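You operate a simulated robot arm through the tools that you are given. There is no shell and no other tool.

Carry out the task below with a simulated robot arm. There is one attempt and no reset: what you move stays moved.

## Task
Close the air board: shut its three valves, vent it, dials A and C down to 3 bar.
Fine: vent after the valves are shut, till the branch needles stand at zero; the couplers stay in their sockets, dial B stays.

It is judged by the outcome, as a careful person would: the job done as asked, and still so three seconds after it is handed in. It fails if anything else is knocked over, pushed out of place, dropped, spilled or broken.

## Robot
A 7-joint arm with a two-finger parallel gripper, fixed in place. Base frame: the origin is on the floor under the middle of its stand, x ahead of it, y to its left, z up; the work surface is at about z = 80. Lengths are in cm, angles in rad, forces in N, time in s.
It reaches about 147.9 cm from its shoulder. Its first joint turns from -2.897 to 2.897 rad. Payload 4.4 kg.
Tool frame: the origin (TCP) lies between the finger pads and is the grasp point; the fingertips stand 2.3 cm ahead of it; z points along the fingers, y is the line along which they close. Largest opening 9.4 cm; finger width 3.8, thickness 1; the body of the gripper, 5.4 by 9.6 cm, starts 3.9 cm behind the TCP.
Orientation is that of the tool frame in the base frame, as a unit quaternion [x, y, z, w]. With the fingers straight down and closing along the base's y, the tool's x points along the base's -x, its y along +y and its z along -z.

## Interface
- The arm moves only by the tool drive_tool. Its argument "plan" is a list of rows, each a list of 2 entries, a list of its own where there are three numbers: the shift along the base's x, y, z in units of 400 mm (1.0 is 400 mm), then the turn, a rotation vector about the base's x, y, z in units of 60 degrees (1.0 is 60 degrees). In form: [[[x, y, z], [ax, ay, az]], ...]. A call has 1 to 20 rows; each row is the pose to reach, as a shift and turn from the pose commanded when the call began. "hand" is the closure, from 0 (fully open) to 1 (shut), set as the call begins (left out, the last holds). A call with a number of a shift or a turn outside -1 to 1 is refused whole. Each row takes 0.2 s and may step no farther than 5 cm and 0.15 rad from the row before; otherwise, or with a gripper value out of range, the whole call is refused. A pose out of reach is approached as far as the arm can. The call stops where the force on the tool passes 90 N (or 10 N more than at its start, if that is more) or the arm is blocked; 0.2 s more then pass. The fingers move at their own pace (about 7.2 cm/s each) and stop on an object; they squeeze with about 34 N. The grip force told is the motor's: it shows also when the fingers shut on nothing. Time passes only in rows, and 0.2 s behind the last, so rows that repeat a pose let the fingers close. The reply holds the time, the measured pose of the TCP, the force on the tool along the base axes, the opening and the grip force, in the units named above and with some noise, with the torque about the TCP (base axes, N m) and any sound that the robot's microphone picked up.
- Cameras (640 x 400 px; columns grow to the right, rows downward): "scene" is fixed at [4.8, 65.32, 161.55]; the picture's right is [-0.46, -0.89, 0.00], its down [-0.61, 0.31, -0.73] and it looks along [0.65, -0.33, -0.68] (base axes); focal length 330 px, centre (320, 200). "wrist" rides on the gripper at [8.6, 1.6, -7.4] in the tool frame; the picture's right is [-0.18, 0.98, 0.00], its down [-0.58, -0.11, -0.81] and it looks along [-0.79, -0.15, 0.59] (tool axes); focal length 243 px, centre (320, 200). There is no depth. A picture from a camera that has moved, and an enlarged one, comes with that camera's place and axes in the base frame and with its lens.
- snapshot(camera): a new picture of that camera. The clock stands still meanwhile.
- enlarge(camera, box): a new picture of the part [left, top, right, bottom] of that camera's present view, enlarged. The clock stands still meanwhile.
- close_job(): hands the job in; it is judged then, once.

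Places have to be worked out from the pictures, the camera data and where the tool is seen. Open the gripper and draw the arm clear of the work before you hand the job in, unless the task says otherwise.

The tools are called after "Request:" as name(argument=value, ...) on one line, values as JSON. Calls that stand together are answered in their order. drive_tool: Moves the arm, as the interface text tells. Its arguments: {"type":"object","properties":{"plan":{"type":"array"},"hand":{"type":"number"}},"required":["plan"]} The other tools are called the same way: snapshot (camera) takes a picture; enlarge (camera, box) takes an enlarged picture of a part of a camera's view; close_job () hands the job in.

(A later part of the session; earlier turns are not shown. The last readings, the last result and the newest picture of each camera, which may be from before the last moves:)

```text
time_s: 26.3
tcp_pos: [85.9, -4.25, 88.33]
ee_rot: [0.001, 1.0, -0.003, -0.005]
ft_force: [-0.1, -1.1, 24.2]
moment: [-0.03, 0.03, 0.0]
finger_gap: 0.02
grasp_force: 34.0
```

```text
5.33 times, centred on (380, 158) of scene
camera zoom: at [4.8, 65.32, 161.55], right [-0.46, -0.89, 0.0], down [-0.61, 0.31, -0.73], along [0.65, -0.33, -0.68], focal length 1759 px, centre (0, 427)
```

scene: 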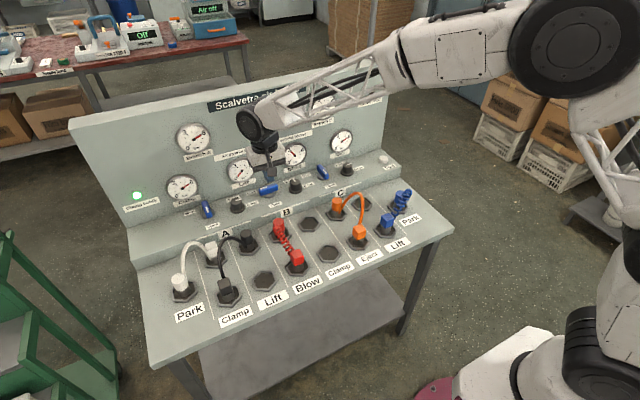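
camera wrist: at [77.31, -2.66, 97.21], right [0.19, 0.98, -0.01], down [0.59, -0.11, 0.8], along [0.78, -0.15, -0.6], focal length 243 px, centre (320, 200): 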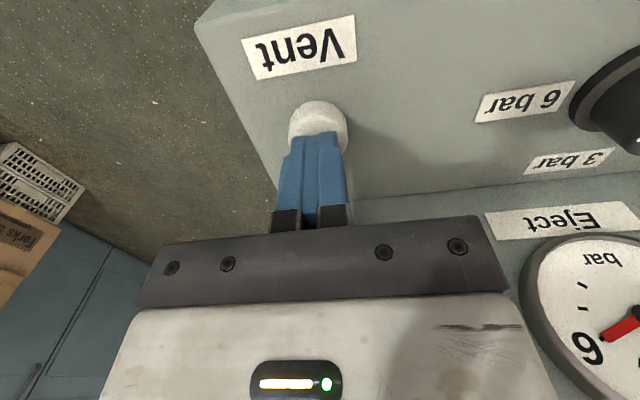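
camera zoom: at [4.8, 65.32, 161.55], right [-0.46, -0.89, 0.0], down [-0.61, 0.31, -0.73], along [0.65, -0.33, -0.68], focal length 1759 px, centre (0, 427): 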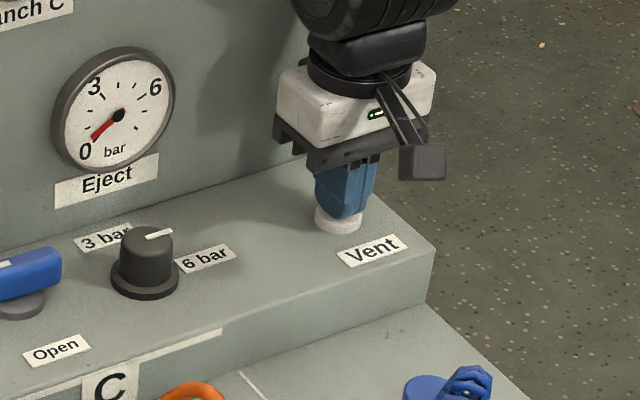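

The button is pressed (about 24 N) and all needles have dropped near zero. I hold it a few more seconds to let them settle fully, then zoom in on the gauges.

Request:
drive_tool(plan=[[[0, 0, -0.003], [0, 0, 0]], [[0, 0, -0.003], [0, 0, 0]], [[0, 0, -0.003], [0, 0, 0]], [[0, 0, -0.003], [0, 0, 0]], [[0, 0, -0.003], [0, 0, 0]], [[0, 0, -0.003], [0, 0, 0]], [[0, 0, -0.003], [0, 0, 0]], [[0, 0, -0.003], [0, 0, 0]], [[0, 0, -0.003], [0, 0, 0]], [[0, 0, -0.003], [0, 0, 0]], [[0, 0, -0.003], [0, 0, 0]], [[0, 0, -0.003], [0, 0, 0]], [[0, 0, -0.003], [0, 0, 0]], [[0, 0, -0.003], [0, 0, 0]], [[0, 0, -0.003], [0, 0, 0]]])

Request:
enlarge(camera="scene", box=[160, 110, 290, 191])

Request:
enlarge(camera="scene", box=[240, 85, 370, 166])

```text
time_s: 29.5
tcp_pos: [85.79, -4.33, 88.06]
ee_rot: [0.001, 1.0, -0.002, -0.006]
ft_force: [17.4, 3.2, 46.3]
moment: [-0.02, -0.5, 0.01]
finger_gap: 0.0
grasp_force: 34.1
```

```text
4.92 times, centred on (225, 150) of scene
camera zoom: at [4.8, 65.32, 161.55], right [-0.46, -0.89, 0.0], down [-0.61, 0.31, -0.73], along [0.65, -0.33, -0.68], focal length 1624 px, centre (788, 444)
```

zoom: 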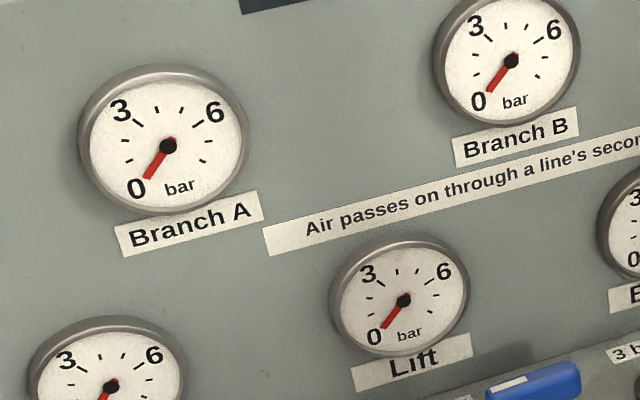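

```text
4.92 times, centred on (305, 126) of scene
camera zoom: at [4.8, 65.32, 161.55], right [-0.46, -0.89, 0.0], down [-0.61, 0.31, -0.73], along [0.65, -0.33, -0.68], focal length 1624 px, centre (394, 567)
```

zoom: 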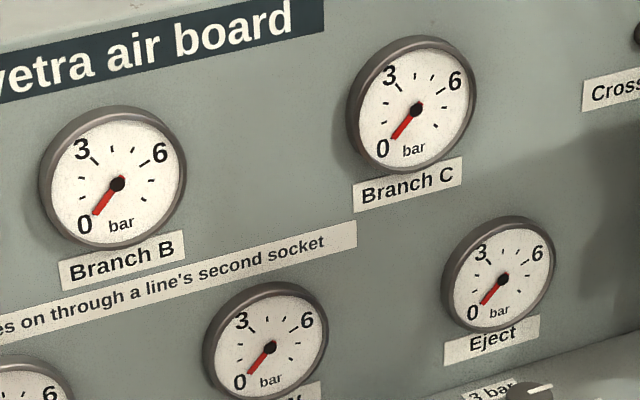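

All branch and line needles stand at zero. I release the vent, lift, and move above dial C while opening the fingers to about 6 cm and turning the tool -45°, so the 90° turn from 6 to 3 bar stays centred.

Request:
drive_tool(plan=[[[0, 0, 0.05], [0, 0, 0]], [[0, 0, 0.15], [0, 0, 0]], [[0, 0, 0.25], [0, 0, 0]], [[0.004, 0.08, 0.3], [0, 0, -0.125]], [[0.008, 0.16, 0.3], [0, 0, -0.25]], [[0.012, 0.24, 0.3], [0, 0, -0.375]], [[0.016, 0.32, 0.3], [0, 0, -0.5]], [[0.019, 0.403, 0.3], [0, 0, -0.625]], [[0.019, 0.403, 0.3], [0, 0, -0.75]], [[0.019, 0.403, 0.3], [0, 0, -0.75]]], hand=0.36)

Request:
snapshot(camera="wrist")

Request:
enlarge(camera="scene", box=[150, 80, 430, 255])

```text
time_s: 31.7
tcp_pos: [86.52, 11.76, 100.07]
ee_rot: [0.384, 0.923, -0.001, -0.008]
ft_force: [0.2, 0.4, 0.1]
moment: [0.02, 0.02, 0.02]
finger_gap: 6.0
grasp_force: 0.0
```

```text
taken
camera wrist: at [81.68, 19.01, 107.62], right [0.83, 0.56, -0.01], down [0.34, -0.49, 0.8], along [0.45, -0.66, -0.6], focal length 243 px, centre (320, 200)
```

wrist: 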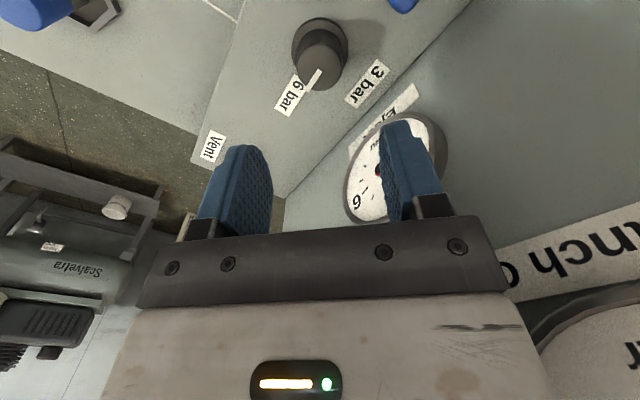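

```text
2.29 times, centred on (290, 168) of scene
camera zoom: at [4.8, 65.32, 161.55], right [-0.46, -0.89, 0.0], down [-0.61, 0.31, -0.73], along [0.65, -0.33, -0.68], focal length 754 px, centre (389, 274)
```

zoom: 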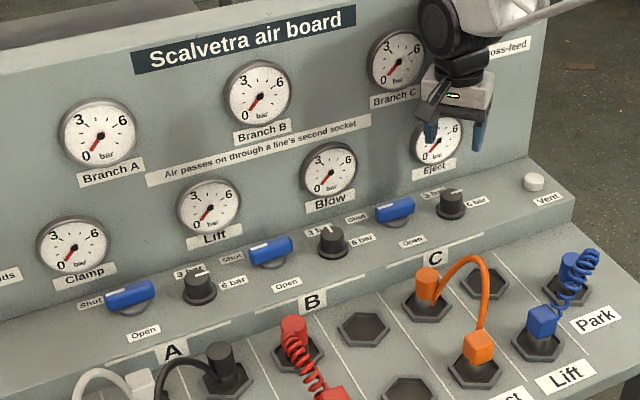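

The needles stay at zero after releasing the vent. Dial C is measured at (86.6, 11.7), under the tool, so I descend around its cap.

Request:
drive_tool(plan=[[[0.0025, -0.002, -0.1], [0, 0, 0]], [[0.0025, -0.002, -0.2], [0, 0, 0]], [[0.0025, -0.002, -0.26], [0, 0, 0]], [[0.0025, -0.002, -0.287], [0, 0, 0]], [[0.0025, -0.002, -0.287], [0, 0, 0]]])

Request:
snapshot(camera="wrist")

Request:
enlarge(camera="scene", box=[300, 120, 420, 195])

```text
time_s: 32.9
tcp_pos: [86.69, 11.93, 88.65]
ee_rot: [0.383, 0.924, 0.0, -0.007]
ft_force: [-0.1, 1.2, -0.1]
moment: [0.01, -0.04, 0.0]
finger_gap: 6.0
grasp_force: 0.0
```

```text
taken
camera wrist: at [81.79, 19.08, 96.2], right [0.83, 0.56, -0.01], down [0.34, -0.49, 0.8], along [0.45, -0.66, -0.6], focal length 243 px, centre (320, 200)
```

wrist: 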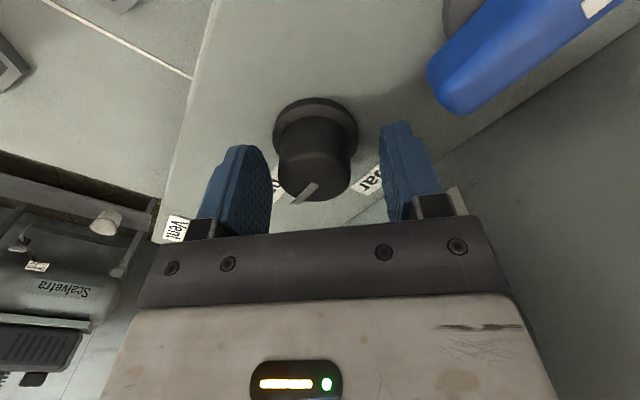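

```text
5.33 times, centred on (360, 158) of scene
camera zoom: at [4.8, 65.32, 161.55], right [-0.46, -0.89, 0.0], down [-0.61, 0.31, -0.73], along [0.65, -0.33, -0.68], focal length 1759 px, centre (107, 427)
```

zoom: 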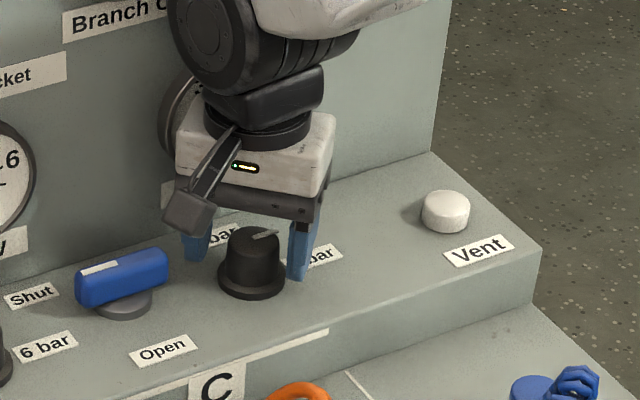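

The knob sits between the pads. I close on it and hold to let the grip settle.

Request:
drive_tool(plan=[[[0, 0, 0], [0, 0, 0]], [[0, 0, 0], [0, 0, 0]], [[0, 0, 0], [0, 0, 0]], [[0, 0, 0], [0, 0, 0]]], hand=1)

Request:
snapshot(camera="wrist")

Request:
enlarge(camera="scene", box=[300, 120, 420, 195])

```text
time_s: 34.0
tcp_pos: [86.46, 11.63, 88.72]
ee_rot: [0.384, 0.923, -0.002, -0.008]
ft_force: [-20.6, -17.4, 13.6]
moment: [-0.63, 0.53, -0.05]
finger_gap: 3.68
grasp_force: 44.8
stopped in row 4: the force on the tool passed its limit at 94 N (the readings are from after the stop); the commanded pose is now the measured one
```

```text
taken
camera wrist: at [81.65, 18.87, 96.2], right [0.83, 0.56, -0.01], down [0.35, -0.49, 0.8], along [0.44, -0.66, -0.6], focal length 243 px, centre (320, 200)
```

wrist: 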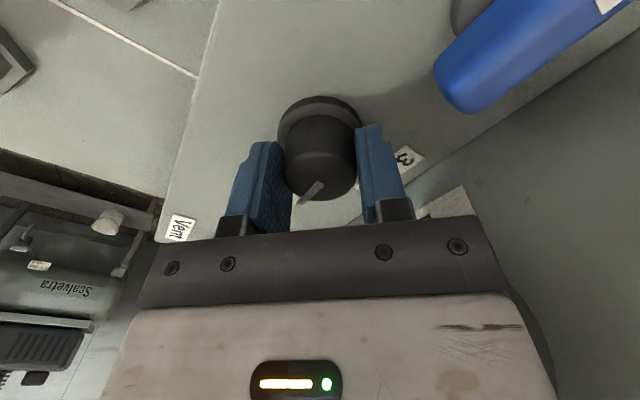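

```text
5.33 times, centred on (360, 158) of scene
camera zoom: at [4.8, 65.32, 161.55], right [-0.46, -0.89, 0.0], down [-0.61, 0.31, -0.73], along [0.65, -0.33, -0.68], focal length 1759 px, centre (107, 427)
```

zoom: 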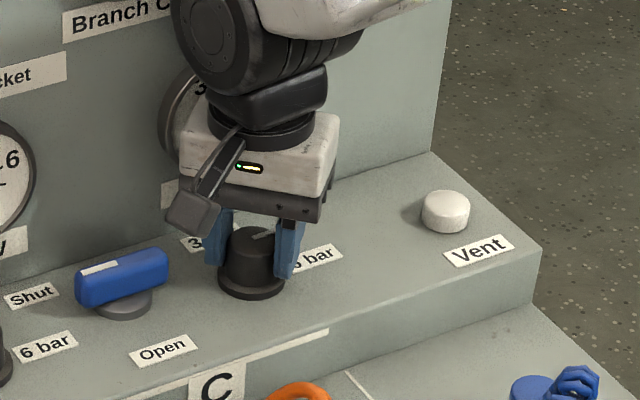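

The knob is gripped (gap 3.68 cm) but slightly off centre, with a residual side force toward -x, -y. I shift a millimetre that way to relieve it before turning.

Request:
drive_tool(plan=[[[-0.001, -0.001, 0], [0, 0, 0]], [[-0.0018, -0.0016, 0], [0, 0, 0]], [[-0.0018, -0.0016, 0], [0, 0, 0]]])

```text
time_s: 34.8
tcp_pos: [86.46, 11.63, 88.53]
ee_rot: [0.383, 0.924, 0.0, -0.007]
ft_force: [-15.2, -16.7, 15.3]
moment: [-0.28, 0.38, -0.06]
finger_gap: 3.69
grasp_force: 45.2
```

That reduced the side force a little; I continue the same relief by another couple of millimetres.

Request:
drive_tool(plan=[[[-0.0015, -0.0015, 0.001], [0, 0, 0]], [[-0.003, -0.003, 0.002], [0, 0, 0]], [[-0.003, -0.003, 0.002], [0, 0, 0]]])

```text
time_s: 35.6
tcp_pos: [86.38, 11.69, 88.61]
ee_rot: [0.383, 0.924, -0.001, -0.007]
ft_force: [55.1, 16.4, -21.7]
moment: [0.14, -1.01, 0.0]
finger_gap: 3.66
grasp_force: 44.2
```

That overshot slightly (now +55 N in x). I move back about a millimetre to balance.

Request:
drive_tool(plan=[[[0.0012, 0.0007, -0.0006], [0, 0, 0]], [[0.0022, 0.0013, -0.0012], [0, 0, 0]], [[0.0022, 0.0013, -0.0012], [0, 0, 0]]])

```text
time_s: 36.4
tcp_pos: [86.44, 11.57, 88.58]
ee_rot: [0.384, 0.923, -0.002, -0.009]
ft_force: [39.4, 27.8, -10.1]
moment: [0.58, -0.92, 0.04]
finger_gap: 3.66
grasp_force: 44.6
```

Still some residual force; I relax half a millimetre more in +x, +y.

Request:
drive_tool(plan=[[[0.0008, 0.0008, 0], [0, 0, 0]], [[0.0014, 0.0014, 0], [0, 0, 0]], [[0.0014, 0.0014, 0], [0, 0, 0]]])

```text
time_s: 37.2
tcp_pos: [86.51, 11.61, 88.7]
ee_rot: [0.382, 0.924, -0.002, -0.01]
ft_force: [3.5, 21.0, 1.6]
moment: [0.55, 0.05, 0.02]
finger_gap: 3.65
grasp_force: 44.6
```

The grip is now well balanced. I start turning the dial counter-clockwise (6 → 3 bar), first about 18° as a check.

Request:
drive_tool(plan=[[[0, 0.0004, 0], [0, 0, 0.08]], [[0, 0.0006, 0], [0, 0, 0.16]], [[0, 0.0006, 0], [0, 0, 0.24]], [[0, 0.0006, 0], [0, 0, 0.3]], [[0, 0.0006, 0], [0, 0, 0.3]]])

Request:
snapshot(camera="wrist")

Request:
enlarge(camera="scene", box=[300, 120, 420, 195])

```text
time_s: 38.4
tcp_pos: [86.34, 11.59, 88.58]
ee_rot: [0.234, 0.972, -0.002, -0.01]
ft_force: [-38.6, 10.9, 18.4]
moment: [0.38, 0.94, -0.04]
finger_gap: 3.69
grasp_force: 45.8
```

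```text
taken
camera wrist: at [79.62, 17.0, 96.21], right [0.61, 0.79, -0.01], down [0.48, -0.36, 0.8], along [0.63, -0.49, -0.6], focal length 243 px, centre (320, 200)
```

wrist: 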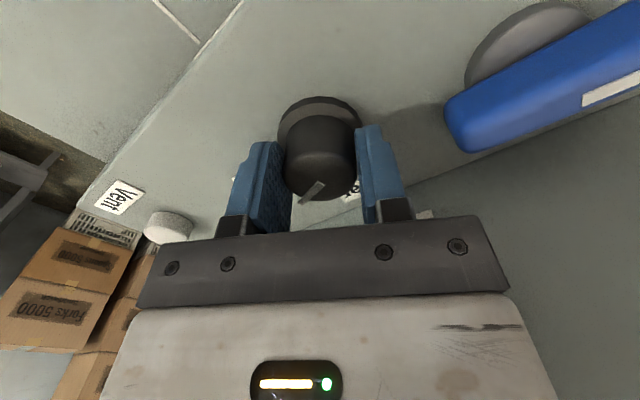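

```text
5.33 times, centred on (360, 158) of scene
camera zoom: at [4.8, 65.32, 161.55], right [-0.46, -0.89, 0.0], down [-0.61, 0.31, -0.73], along [0.65, -0.33, -0.68], focal length 1759 px, centre (107, 427)
```

zoom: 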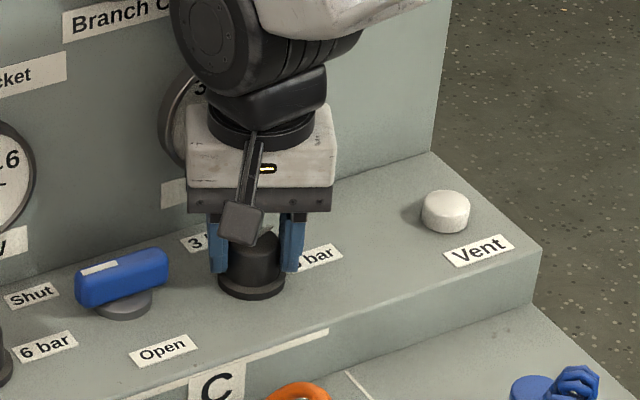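

The knob turns with the fingers. I keep turning in stages, easing x by half a millimetre to keep the side load low.

Request:
drive_tool(plan=[[[-0.001, 0, 0], [0, 0, 0.08]], [[-0.0012, 0, 0], [0, 0, 0.16]], [[-0.0012, 0, 0], [0, 0, 0.24]], [[-0.0012, 0, 0], [0, 0, 0.32]], [[-0.0012, 0, 0], [0, 0, 0.4]], [[-0.0012, 0, 0], [0, 0, 0.4]]])

Request:
snapshot(camera="wrist")

```text
time_s: 39.8
tcp_pos: [86.35, 11.62, 88.67]
ee_rot: [0.027, 1.0, -0.004, -0.006]
ft_force: [-31.8, -24.9, 9.3]
moment: [-0.59, 0.92, -0.02]
finger_gap: 3.68
grasp_force: 44.9
```

```text
taken
camera wrist: at [78.03, 13.72, 96.2], right [0.24, 0.97, -0.01], down [0.59, -0.13, 0.8], along [0.77, -0.2, -0.6], focal length 243 px, centre (320, 200)
```

wrist: 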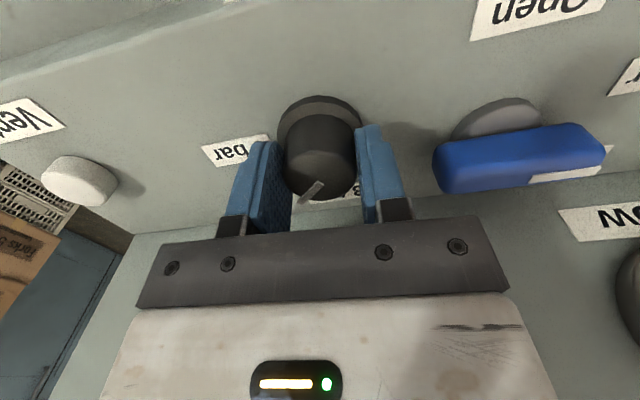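

Turned about 42° so far with the pointer following. I continue another 24°.

Request:
drive_tool(plan=[[[-0.0006, -0.0005, 0], [0, 0, 0.08]], [[-0.001, -0.0008, 0], [0, 0, 0.16]], [[-0.001, -0.0008, 0], [0, 0, 0.24]], [[-0.001, -0.0008, 0], [0, 0, 0.32]], [[-0.001, -0.0008, 0], [0, 0, 0.4]], [[-0.001, -0.0008, 0], [0, 0, 0.4]]])

Request:
snapshot(camera="wrist")

Request:
enlarge(camera="scene", box=[300, 120, 420, 195])

```text
time_s: 41.2
tcp_pos: [86.26, 11.53, 88.7]
ee_rot: [-0.18, 0.984, -0.006, -0.005]
ft_force: [24.3, -41.8, -7.1]
moment: [-0.96, -0.65, -0.03]
finger_gap: 3.66
grasp_force: 44.9
```

```text
taken
camera wrist: at [77.87, 10.08, 96.18], right [-0.18, 0.98, -0.01], down [0.59, 0.12, 0.8], along [0.79, 0.14, -0.6], focal length 243 px, centre (320, 200)
```

wrist: 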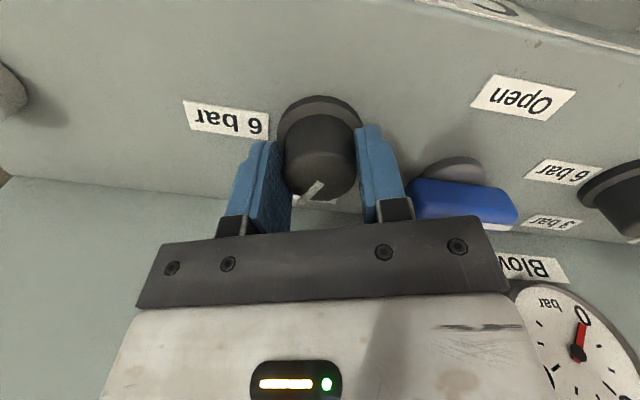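

```text
5.33 times, centred on (360, 158) of scene
camera zoom: at [4.8, 65.32, 161.55], right [-0.46, -0.89, 0.0], down [-0.61, 0.31, -0.73], along [0.65, -0.33, -0.68], focal length 1759 px, centre (107, 427)
```

zoom: 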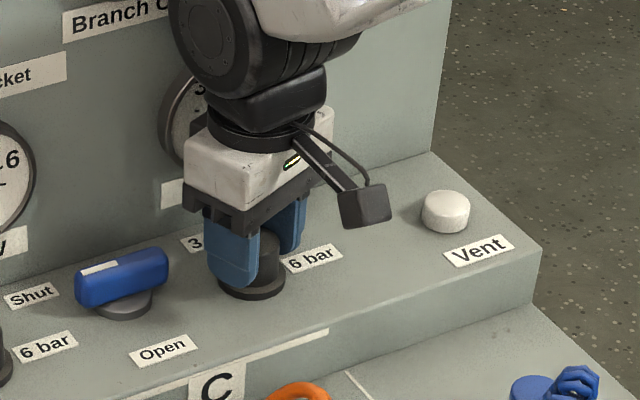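

About 66° done. I turn a further 18° with small side corrections and then compare the pointer to dial B's.

Request:
drive_tool(plan=[[[0.0004, -0.0006, 0], [0, 0, 0.08]], [[0.0007, -0.0012, 0], [0, 0, 0.16]], [[0.0007, -0.0012, 0], [0, 0, 0.24]], [[0.0007, -0.0012, 0], [0, 0, 0.3]], [[0.0007, -0.0012, 0], [0, 0, 0.3]]])

Request:
enlarge(camera="wrist", box=[240, 80, 640, 330])

Request:
enlarge(camera="scene", box=[280, 120, 400, 195])

```text
time_s: 42.4
tcp_pos: [86.32, 11.54, 88.64]
ee_rot: [-0.333, 0.943, -0.007, -0.005]
ft_force: [15.9, -46.7, 0.3]
moment: [-1.34, 0.03, -0.01]
finger_gap: 3.66
grasp_force: 44.5
```

```text
1.60 times, centred on (440, 205) of wrist
camera zoom: at [78.76, 7.49, 96.2], right [-0.47, 0.88, -0.01], down [0.53, 0.29, 0.8], along [0.71, 0.37, -0.6], focal length 388 px, centre (128, 192)
```

zoom: 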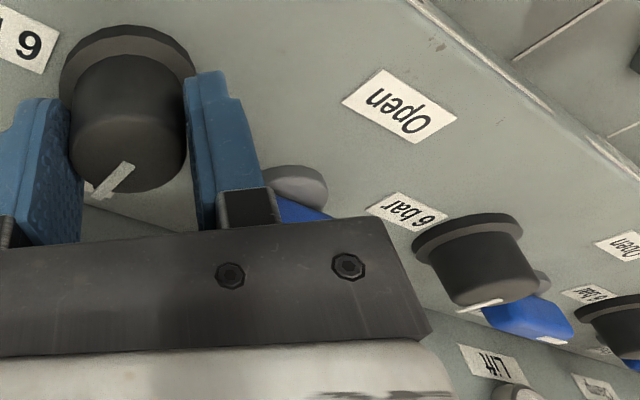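

```text
5.33 times, centred on (340, 158) of scene
camera zoom: at [4.8, 65.32, 161.55], right [-0.46, -0.89, 0.0], down [-0.61, 0.31, -0.73], along [0.65, -0.33, -0.68], focal length 1759 px, centre (213, 427)
```

zoom: 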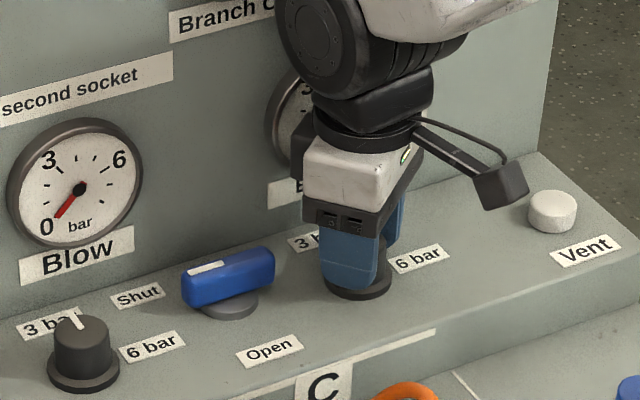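

The pointer is now about 6° short of straight back (3 bar). I turn the last 6°.

Request:
drive_tool(plan=[[[0.0002, -0.0005, 0], [0, 0, 0.05]], [[0.0003, -0.0008, 0], [0, 0, 0.1]], [[0.0003, -0.0008, 0], [0, 0, 0.1]], [[0.0003, -0.0008, 0], [0, 0, 0.1]]])

Request:
enlarge(camera="wrist", box=[240, 80, 640, 330])

```text
time_s: 43.4
tcp_pos: [86.55, 11.55, 88.58]
ee_rot: [-0.382, 0.924, -0.007, -0.006]
ft_force: [16.3, -42.1, 1.7]
moment: [-0.84, -0.49, -0.64]
finger_gap: 3.67
grasp_force: 45.3
```

```text
1.60 times, centred on (440, 205) of wrist
camera zoom: at [79.22, 6.7, 96.2], right [-0.56, 0.83, -0.01], down [0.49, 0.35, 0.8], along [0.66, 0.44, -0.6], focal length 388 px, centre (128, 192)
```

zoom: 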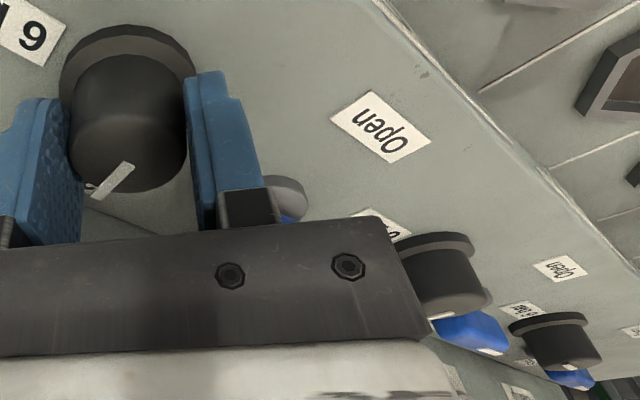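

A reaction torque of about 0.6 N m appeared, so the dial has met its 3-bar stop. I open the fingers and lift straight up to check the pointer.

Request:
drive_tool(plan=[[[0, 0, 0], [0, 0, 0]], [[0, 0, 0], [0, 0, 0]], [[0, 0, 0], [0, 0, 0]], [[0, 0, 0.03], [0, 0, 0]], [[0, 0, 0.1], [0, 0, 0]], [[0, 0, 0.2], [0, 0, 0]], [[0, 0, 0.3], [0, 0, 0]], [[-0.08, 0, 0.34], [0, 0, 0]], [[-0.08, 0, 0.34], [0, 0, 0]]], hand=0.36)

Request:
enlarge(camera="scene", box=[280, 120, 400, 195])

Request:
enlarge(camera="scene", box=[150, 80, 430, 255])

Request:
snapshot(camera="wrist")

```text
time_s: 45.4
tcp_pos: [83.32, 11.31, 102.07]
ee_rot: [-0.382, 0.924, -0.007, -0.005]
ft_force: [-0.4, 0.2, -0.2]
moment: [0.02, -0.01, 0.02]
finger_gap: 6.02
grasp_force: 0.0
```

```text
5.33 times, centred on (340, 158) of scene
camera zoom: at [4.8, 65.32, 161.55], right [-0.46, -0.89, 0.0], down [-0.61, 0.31, -0.73], along [0.65, -0.33, -0.68], focal length 1759 px, centre (213, 427)
```

zoom: 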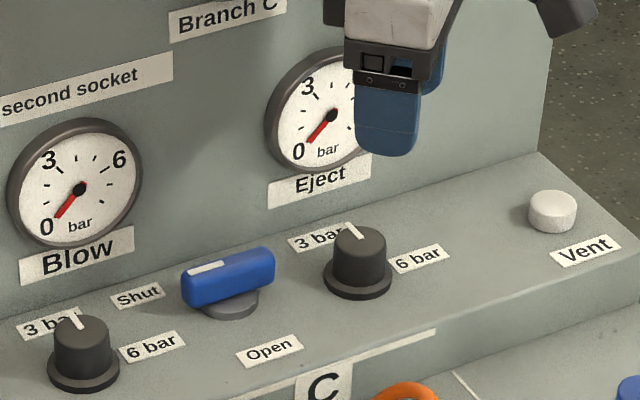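

```text
2.29 times, centred on (290, 168) of scene
camera zoom: at [4.8, 65.32, 161.55], right [-0.46, -0.89, 0.0], down [-0.61, 0.31, -0.73], along [0.65, -0.33, -0.68], focal length 754 px, centre (389, 274)
```

zoom: 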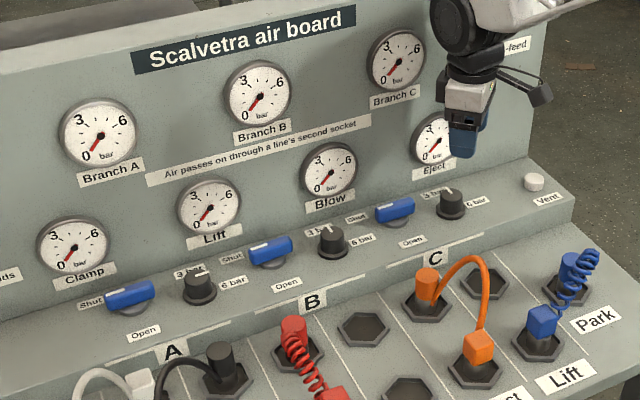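

```text
taken
camera wrist: at [76.17, 6.59, 109.67], right [-0.56, 0.83, -0.01], down [0.49, 0.35, 0.8], along [0.66, 0.44, -0.6], focal length 243 px, centre (320, 200)
```

wrist: 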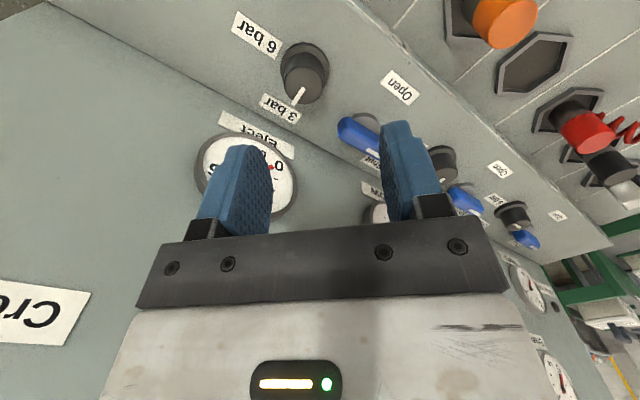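

Dial C now points at 3 bar exactly like dial B, and everything else is unchanged. I travel to dial A, turning the tool back to yaw 0 on the way.

Request:
drive_tool(plan=[[[0, 0.1, 0], [0, 0, -0.125]], [[0, 0.2, 0], [0, 0, -0.25]], [[0, 0.3, 0], [0, 0, -0.375]], [[0, 0.4, 0], [0, 0, -0.5]], [[0, 0.5, 0], [0, 0, -0.625]], [[0, 0.6, 0], [0, 0, -0.75]], [[0, 0.7, 0], [0, 0, -0.75]], [[0, 0.8, 0], [0, 0, -0.75]], [[0, 0.9, 0], [0, 0, -0.75]], [[0, 0.96, 0], [0, 0, -0.75]], [[0, 0.96, 0], [0, 0, -0.75]]])

Request:
snapshot(camera="wrist")

```text
time_s: 47.8
tcp_pos: [83.32, 49.92, 102.06]
ee_rot: [0.002, 1.0, -0.004, -0.007]
ft_force: [0.0, 0.5, -0.3]
moment: [-0.02, 0.0, 0.0]
finger_gap: 6.0
grasp_force: 0.1
```

```text
taken
camera wrist: at [74.73, 51.58, 109.64], right [0.19, 0.98, -0.01], down [0.59, -0.1, 0.8], along [0.78, -0.16, -0.6], focal length 243 px, centre (320, 200)
```

wrist: 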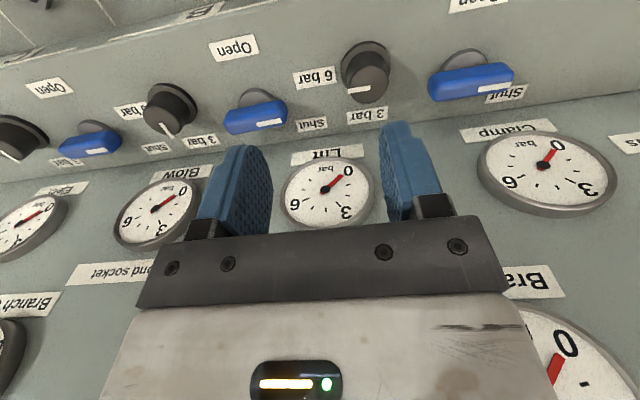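

I move over dial A (about (86.4, 53.7)) with the tool turned -45°, the same relative pose as before, to check centring in the wrist picture.

Request:
drive_tool(plan=[[[0.02, 0.03, 0], [0, 0, -0.125]], [[0.04, 0.06, 0], [0, 0, -0.25]], [[0.06, 0.08, -0.02], [0, 0, -0.375]], [[0.078, 0.0975, -0.05], [0, 0, -0.5]], [[0.078, 0.0975, -0.05], [0, 0, -0.625]], [[0.078, 0.0975, -0.05], [0, 0, -0.75]], [[0.078, 0.0975, -0.05], [0, 0, -0.75]]])

Request:
snapshot(camera="wrist")

```text
time_s: 49.4
tcp_pos: [86.42, 53.91, 100.19]
ee_rot: [0.385, 0.923, -0.001, -0.008]
ft_force: [-0.3, 0.3, 0.3]
moment: [0.0, 0.0, 0.02]
finger_gap: 6.03
grasp_force: 0.1
```

```text
taken
camera wrist: at [81.6, 61.13, 107.75], right [0.83, 0.56, -0.01], down [0.35, -0.49, 0.8], along [0.44, -0.66, -0.6], focal length 243 px, centre (320, 200)
```

wrist: 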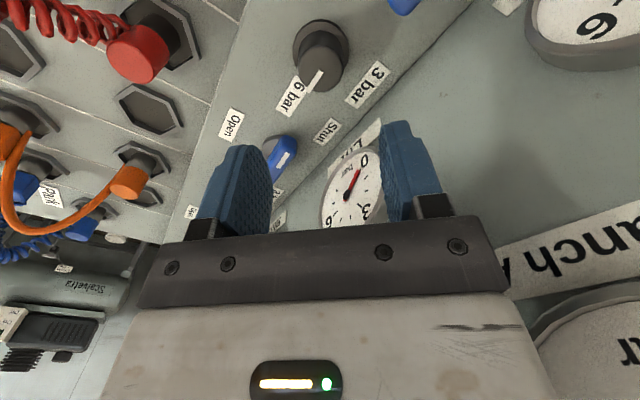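

Dial A appears at the same pixel as dial C did, so it is centred at about (86.4, 53.7). I correct by a millimetre and descend around its cap.

Request:
drive_tool(plan=[[[0.001, -0.003, -0.1], [0, 0, 0]], [[0.001, -0.003, -0.2], [0, 0, 0]], [[0.001, -0.003, -0.26], [0, 0, 0]], [[0.001, -0.003, -0.289], [0, 0, 0]], [[0.001, -0.003, -0.289], [0, 0, 0]]])

Request:
snapshot(camera="wrist")

Request:
enlarge(camera="scene", box=[180, 150, 300, 225])

```text
time_s: 50.6
tcp_pos: [86.35, 53.68, 88.58]
ee_rot: [0.383, 0.924, -0.002, -0.007]
ft_force: [-0.7, 0.5, 0.2]
moment: [-0.03, -0.01, 0.01]
finger_gap: 6.02
grasp_force: 0.1
```

```text
taken
camera wrist: at [81.5, 60.94, 96.21], right [0.83, 0.56, -0.01], down [0.35, -0.49, 0.8], along [0.44, -0.66, -0.6], focal length 243 px, centre (320, 200)
```

wrist: 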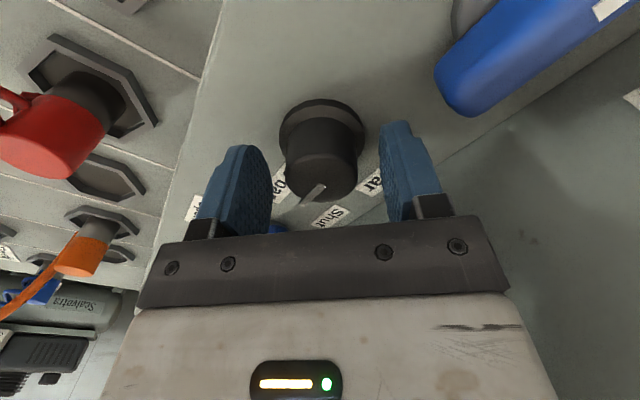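

```text
5.33 times, centred on (240, 188) of scene
camera zoom: at [4.8, 65.32, 161.55], right [-0.46, -0.89, 0.0], down [-0.61, 0.31, -0.73], along [0.65, -0.33, -0.68], focal length 1759 px, centre (747, 267)
```

zoom: 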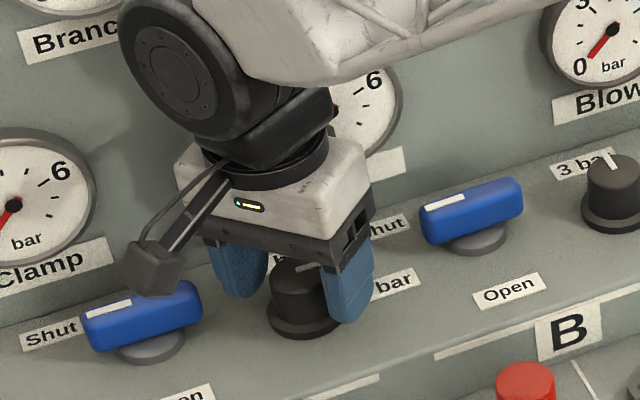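

The knob is about a millimetre right of centre between the pads; I shift by that and close to just touching (hand 0.6).

Request:
drive_tool(plan=[[[0.003, 0.002, 0], [0, 0, 0]], [[0.003, 0.002, 0], [0, 0, 0]], [[0.003, 0.002, 0], [0, 0, 0]], [[0.003, 0.002, 0], [0, 0, 0]]], hand=0.6)

Request:
snapshot(camera="wrist")

```text
time_s: 51.6
tcp_pos: [86.43, 53.76, 88.55]
ee_rot: [0.384, 0.923, -0.002, -0.008]
ft_force: [-1.7, -1.2, -0.8]
moment: [-0.02, 0.01, -0.04]
finger_gap: 3.83
grasp_force: 0.8
```

```text
taken
camera wrist: at [81.6, 61.0, 96.21], right [0.83, 0.56, -0.01], down [0.35, -0.49, 0.8], along [0.44, -0.66, -0.6], focal length 243 px, centre (320, 200)
```

wrist: 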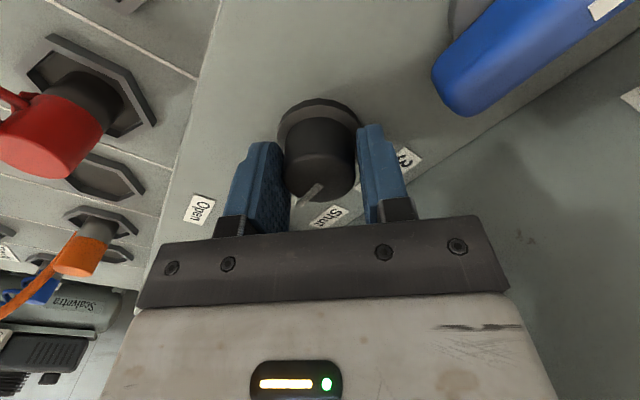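

The knob is well centred with almost no side force. I close fully to grip it.

Request:
drive_tool(plan=[[[0, 0, 0], [0, 0, 0]], [[0, 0, 0], [0, 0, 0]], [[0, 0, 0], [0, 0, 0]]], hand=1)

```text
time_s: 52.4
tcp_pos: [86.3, 53.8, 88.65]
ee_rot: [0.383, 0.924, -0.002, -0.008]
ft_force: [-24.6, -19.5, 7.0]
moment: [-0.43, 0.79, -0.06]
finger_gap: 3.68
grasp_force: 44.5
```

Gripped with a modest side load; I ease half a millimetre and begin turning counter-clockwise by 24°.

Request:
drive_tool(plan=[[[-0.0006, -0.0004, 0], [0, 0, 0]], [[-0.0006, -0.0004, 0], [0, 0, 0.08]], [[-0.0006, -0.0004, 0], [0, 0, 0.16]], [[-0.0006, -0.0004, 0], [0, 0, 0.24]], [[-0.0006, -0.0004, 0], [0, 0, 0.32]], [[-0.0006, -0.0004, 0], [0, 0, 0.4]], [[-0.0006, -0.0004, 0], [0, 0, 0.4]]])

Request:
snapshot(camera="wrist")

```text
time_s: 54.0
tcp_pos: [86.47, 53.5, 88.58]
ee_rot: [0.184, 0.983, -0.004, -0.008]
ft_force: [-32.9, -69.4, 8.7]
moment: [-1.75, 0.65, 0.02]
finger_gap: 3.72
grasp_force: 45.2
```

```text
taken
camera wrist: at [79.19, 58.24, 96.2], right [0.53, 0.85, -0.01], down [0.52, -0.31, 0.8], along [0.68, -0.43, -0.6], focal length 243 px, centre (320, 200)
```

wrist: 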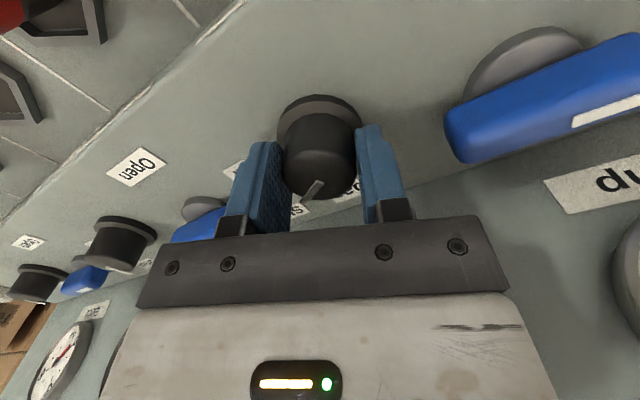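

The knob follows, but the side force in y has grown to -69 N, so I ease about 1 mm in -y before turning further.

Request:
drive_tool(plan=[[[-0.0005, -0.0012, 0], [0, 0, 0]], [[-0.0008, -0.0024, 0], [0, 0, 0]], [[-0.0008, -0.0024, 0], [0, 0, 0]]])

```text
time_s: 54.8
tcp_pos: [86.4, 53.7, 88.6]
ee_rot: [0.184, 0.983, -0.003, -0.008]
ft_force: [-24.1, -68.3, 5.0]
moment: [-1.29, 1.55, -0.06]
finger_gap: 3.69
grasp_force: 45.2
```

Little change; I ease another millimetre in -y.

Request:
drive_tool(plan=[[[-0.0003, -0.0012, 0], [0, 0, 0]], [[-0.0005, -0.0025, 0], [0, 0, 0]], [[-0.0005, -0.0025, 0], [0, 0, 0]]])

```text
time_s: 55.6
tcp_pos: [86.42, 53.56, 88.62]
ee_rot: [0.183, 0.983, -0.002, -0.008]
ft_force: [-14.5, -50.3, -0.2]
moment: [-1.12, 0.14, -0.03]
finger_gap: 3.69
grasp_force: 44.6
```

That helps (now -50 N). I ease a further 1.5 mm while turning another 15°.

Request:
drive_tool(plan=[[[-0.0003, -0.0015, 0], [0, 0, 0.03]], [[-0.0005, -0.003, 0], [0, 0, 0.09]], [[-0.0005, -0.0035, 0], [0, 0, 0.17]], [[-0.0005, -0.0035, 0], [0, 0, 0.25]], [[-0.0005, -0.0035, 0], [0, 0, 0.25]]])

Request:
snapshot(camera="wrist")

```text
time_s: 56.8
tcp_pos: [86.39, 53.7, 88.63]
ee_rot: [0.053, 0.999, -0.003, -0.007]
ft_force: [21.7, 10.7, -16.1]
moment: [0.31, -0.88, -0.02]
finger_gap: 3.66
grasp_force: 44.6
```

```text
taken
camera wrist: at [78.09, 56.14, 96.2], right [0.29, 0.96, -0.01], down [0.58, -0.17, 0.8], along [0.76, -0.23, -0.6], focal length 243 px, centre (320, 200)
```

wrist: 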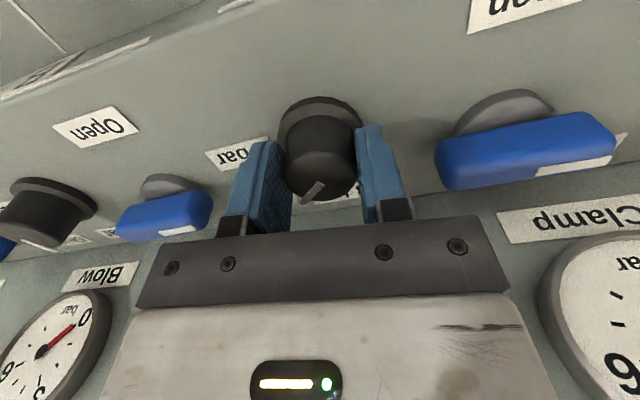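

Well balanced now, at about 39°. I turn another 21°.

Request:
drive_tool(plan=[[[0.0003, 0, 0], [0, 0, 0.08]], [[0.0003, 0, 0], [0, 0, 0.16]], [[0.0003, 0, 0], [0, 0, 0.24]], [[0.0003, 0, 0], [0, 0, 0.32]], [[0.0003, 0, 0], [0, 0, 0.35]], [[0.0003, 0, 0], [0, 0, 0.35]]])

Request:
snapshot(camera="wrist")

```text
time_s: 58.2
tcp_pos: [86.44, 53.51, 88.63]
ee_rot: [-0.129, 0.992, -0.006, -0.006]
ft_force: [-9.6, 23.5, 3.1]
moment: [0.42, 0.68, 0.01]
finger_gap: 3.67
grasp_force: 45.3
```

```text
taken
camera wrist: at [77.73, 52.96, 96.21], right [-0.08, 1.0, -0.01], down [0.6, 0.05, 0.8], along [0.8, 0.05, -0.6], focal length 243 px, centre (320, 200)
```

wrist: 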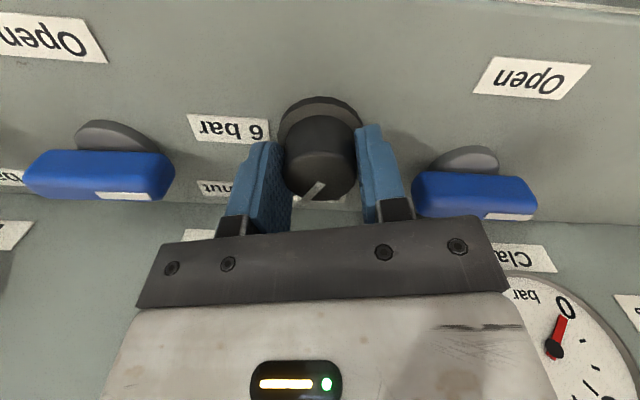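

About 60° done with low side loads. I turn a further 24°.

Request:
drive_tool(plan=[[[0, 0.0005, 0], [0, 0, 0.08]], [[0, 0.0005, 0], [0, 0, 0.16]], [[0, 0.0005, 0], [0, 0, 0.24]], [[0, 0.0005, 0], [0, 0, 0.32]], [[0, 0.0005, 0], [0, 0, 0.4]], [[0, 0.0005, 0], [0, 0, 0.4]]])

Request:
enlarge(camera="wrist", box=[240, 80, 640, 330])

```text
time_s: 59.6
tcp_pos: [86.44, 53.53, 88.63]
ee_rot: [-0.333, 0.943, -0.007, -0.005]
ft_force: [-11.9, 16.9, 7.0]
moment: [0.53, 0.23, 0.05]
finger_gap: 3.66
grasp_force: 44.8
```

```text
1.60 times, centred on (440, 205) of wrist
camera zoom: at [78.72, 49.44, 96.21], right [-0.47, 0.88, -0.01], down [0.53, 0.29, 0.8], along [0.71, 0.37, -0.6], focal length 388 px, centre (128, 192)
```

zoom: 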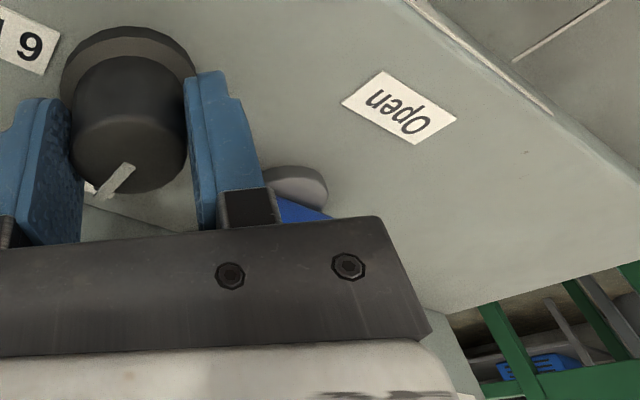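

The view matches dial C just before its stop. I turn the last 6° and check for the stop torque.

Request:
drive_tool(plan=[[[0, 0.0002, 0], [0, 0, 0.05]], [[0, 0.0002, 0], [0, 0, 0.1]], [[0, 0.0002, 0], [0, 0, 0.1]], [[0, 0.0002, 0], [0, 0, 0.1]]])

Request:
enlarge(camera="wrist", box=[240, 80, 640, 330])

```text
time_s: 60.6
tcp_pos: [86.34, 53.45, 88.63]
ee_rot: [-0.382, 0.924, -0.007, -0.005]
ft_force: [-3.2, 24.0, 7.9]
moment: [0.81, -0.06, -0.6]
finger_gap: 3.66
grasp_force: 45.3
```

```text
1.60 times, centred on (440, 205) of wrist
camera zoom: at [79.18, 48.65, 96.2], right [-0.56, 0.83, -0.01], down [0.49, 0.35, 0.8], along [0.66, 0.44, -0.6], focal length 388 px, centre (128, 192)
```

zoom: 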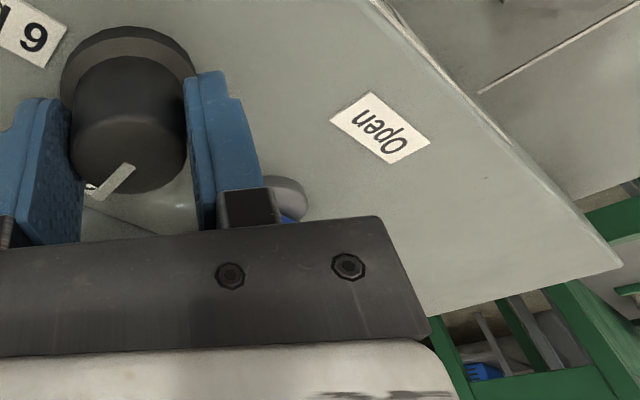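

The same 0.6 N m stop torque shows that dial A is at 3 bar. I open, lift straight up and draw back from the board to inspect everything.

Request:
drive_tool(plan=[[[0, 0, 0], [0, 0, 0]], [[0, 0, 0], [0, 0, 0]], [[0, 0, 0], [0, 0, 0]], [[0, 0, 0.03], [0, 0, 0]], [[0, 0, 0.1], [0, 0, 0]], [[0, 0, 0.2], [0, 0, 0]], [[0, 0, 0.3], [0, 0, 0]], [[-0.04, 0, 0.4], [0, 0, -0.125]], [[-0.1, 0, 0.48], [0, 0, -0.25]], [[-0.18, 0, 0.55], [0, 0, -0.375]], [[-0.27, 0, 0.6], [0, 0, -0.5]], [[-0.36, 0, 0.65], [0, 0, -0.625]], [[-0.45, 0, 0.7], [0, 0, -0.75]], [[-0.5, 0, 0.7], [0, 0, -0.75]], [[-0.5, 0, 0.7], [0, 0, -0.75]]], hand=0.36)

Request:
snapshot(camera="scene")

Request:
enlarge(camera="scene", box=[150, 80, 430, 255])

Request:
snapshot(camera="wrist")

```text
time_s: 63.8
tcp_pos: [66.47, 53.58, 116.58]
ee_rot: [0.001, 1.0, -0.005, -0.007]
ft_force: [1.3, 0.0, -0.3]
moment: [-0.06, -0.01, -0.03]
finger_gap: 6.02
grasp_force: 0.1
```

```text
taken
```

scene: 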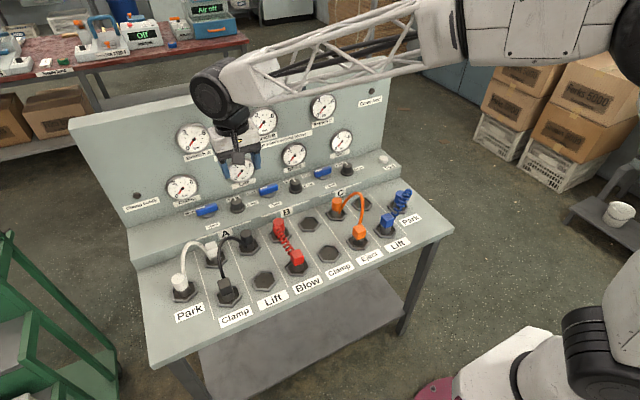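

```text
2.29 times, centred on (290, 168) of scene
camera zoom: at [4.8, 65.32, 161.55], right [-0.46, -0.89, 0.0], down [-0.61, 0.31, -0.73], along [0.65, -0.33, -0.68], focal length 754 px, centre (389, 274)
```

zoom: 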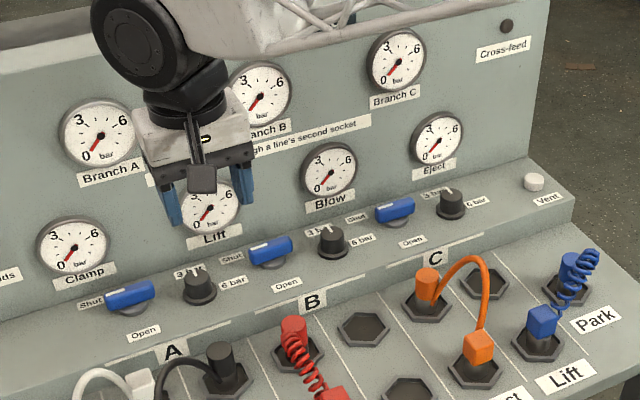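

```text
taken
camera wrist: at [58.06, 55.2, 124.15], right [0.19, 0.98, -0.01], down [0.59, -0.1, 0.8], along [0.78, -0.16, -0.6], focal length 243 px, centre (320, 200)
```

wrist: 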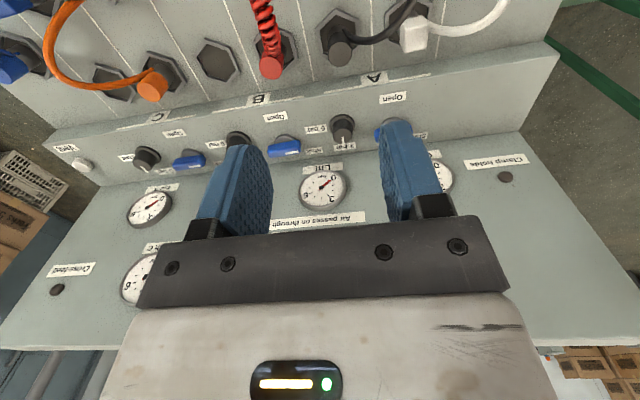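

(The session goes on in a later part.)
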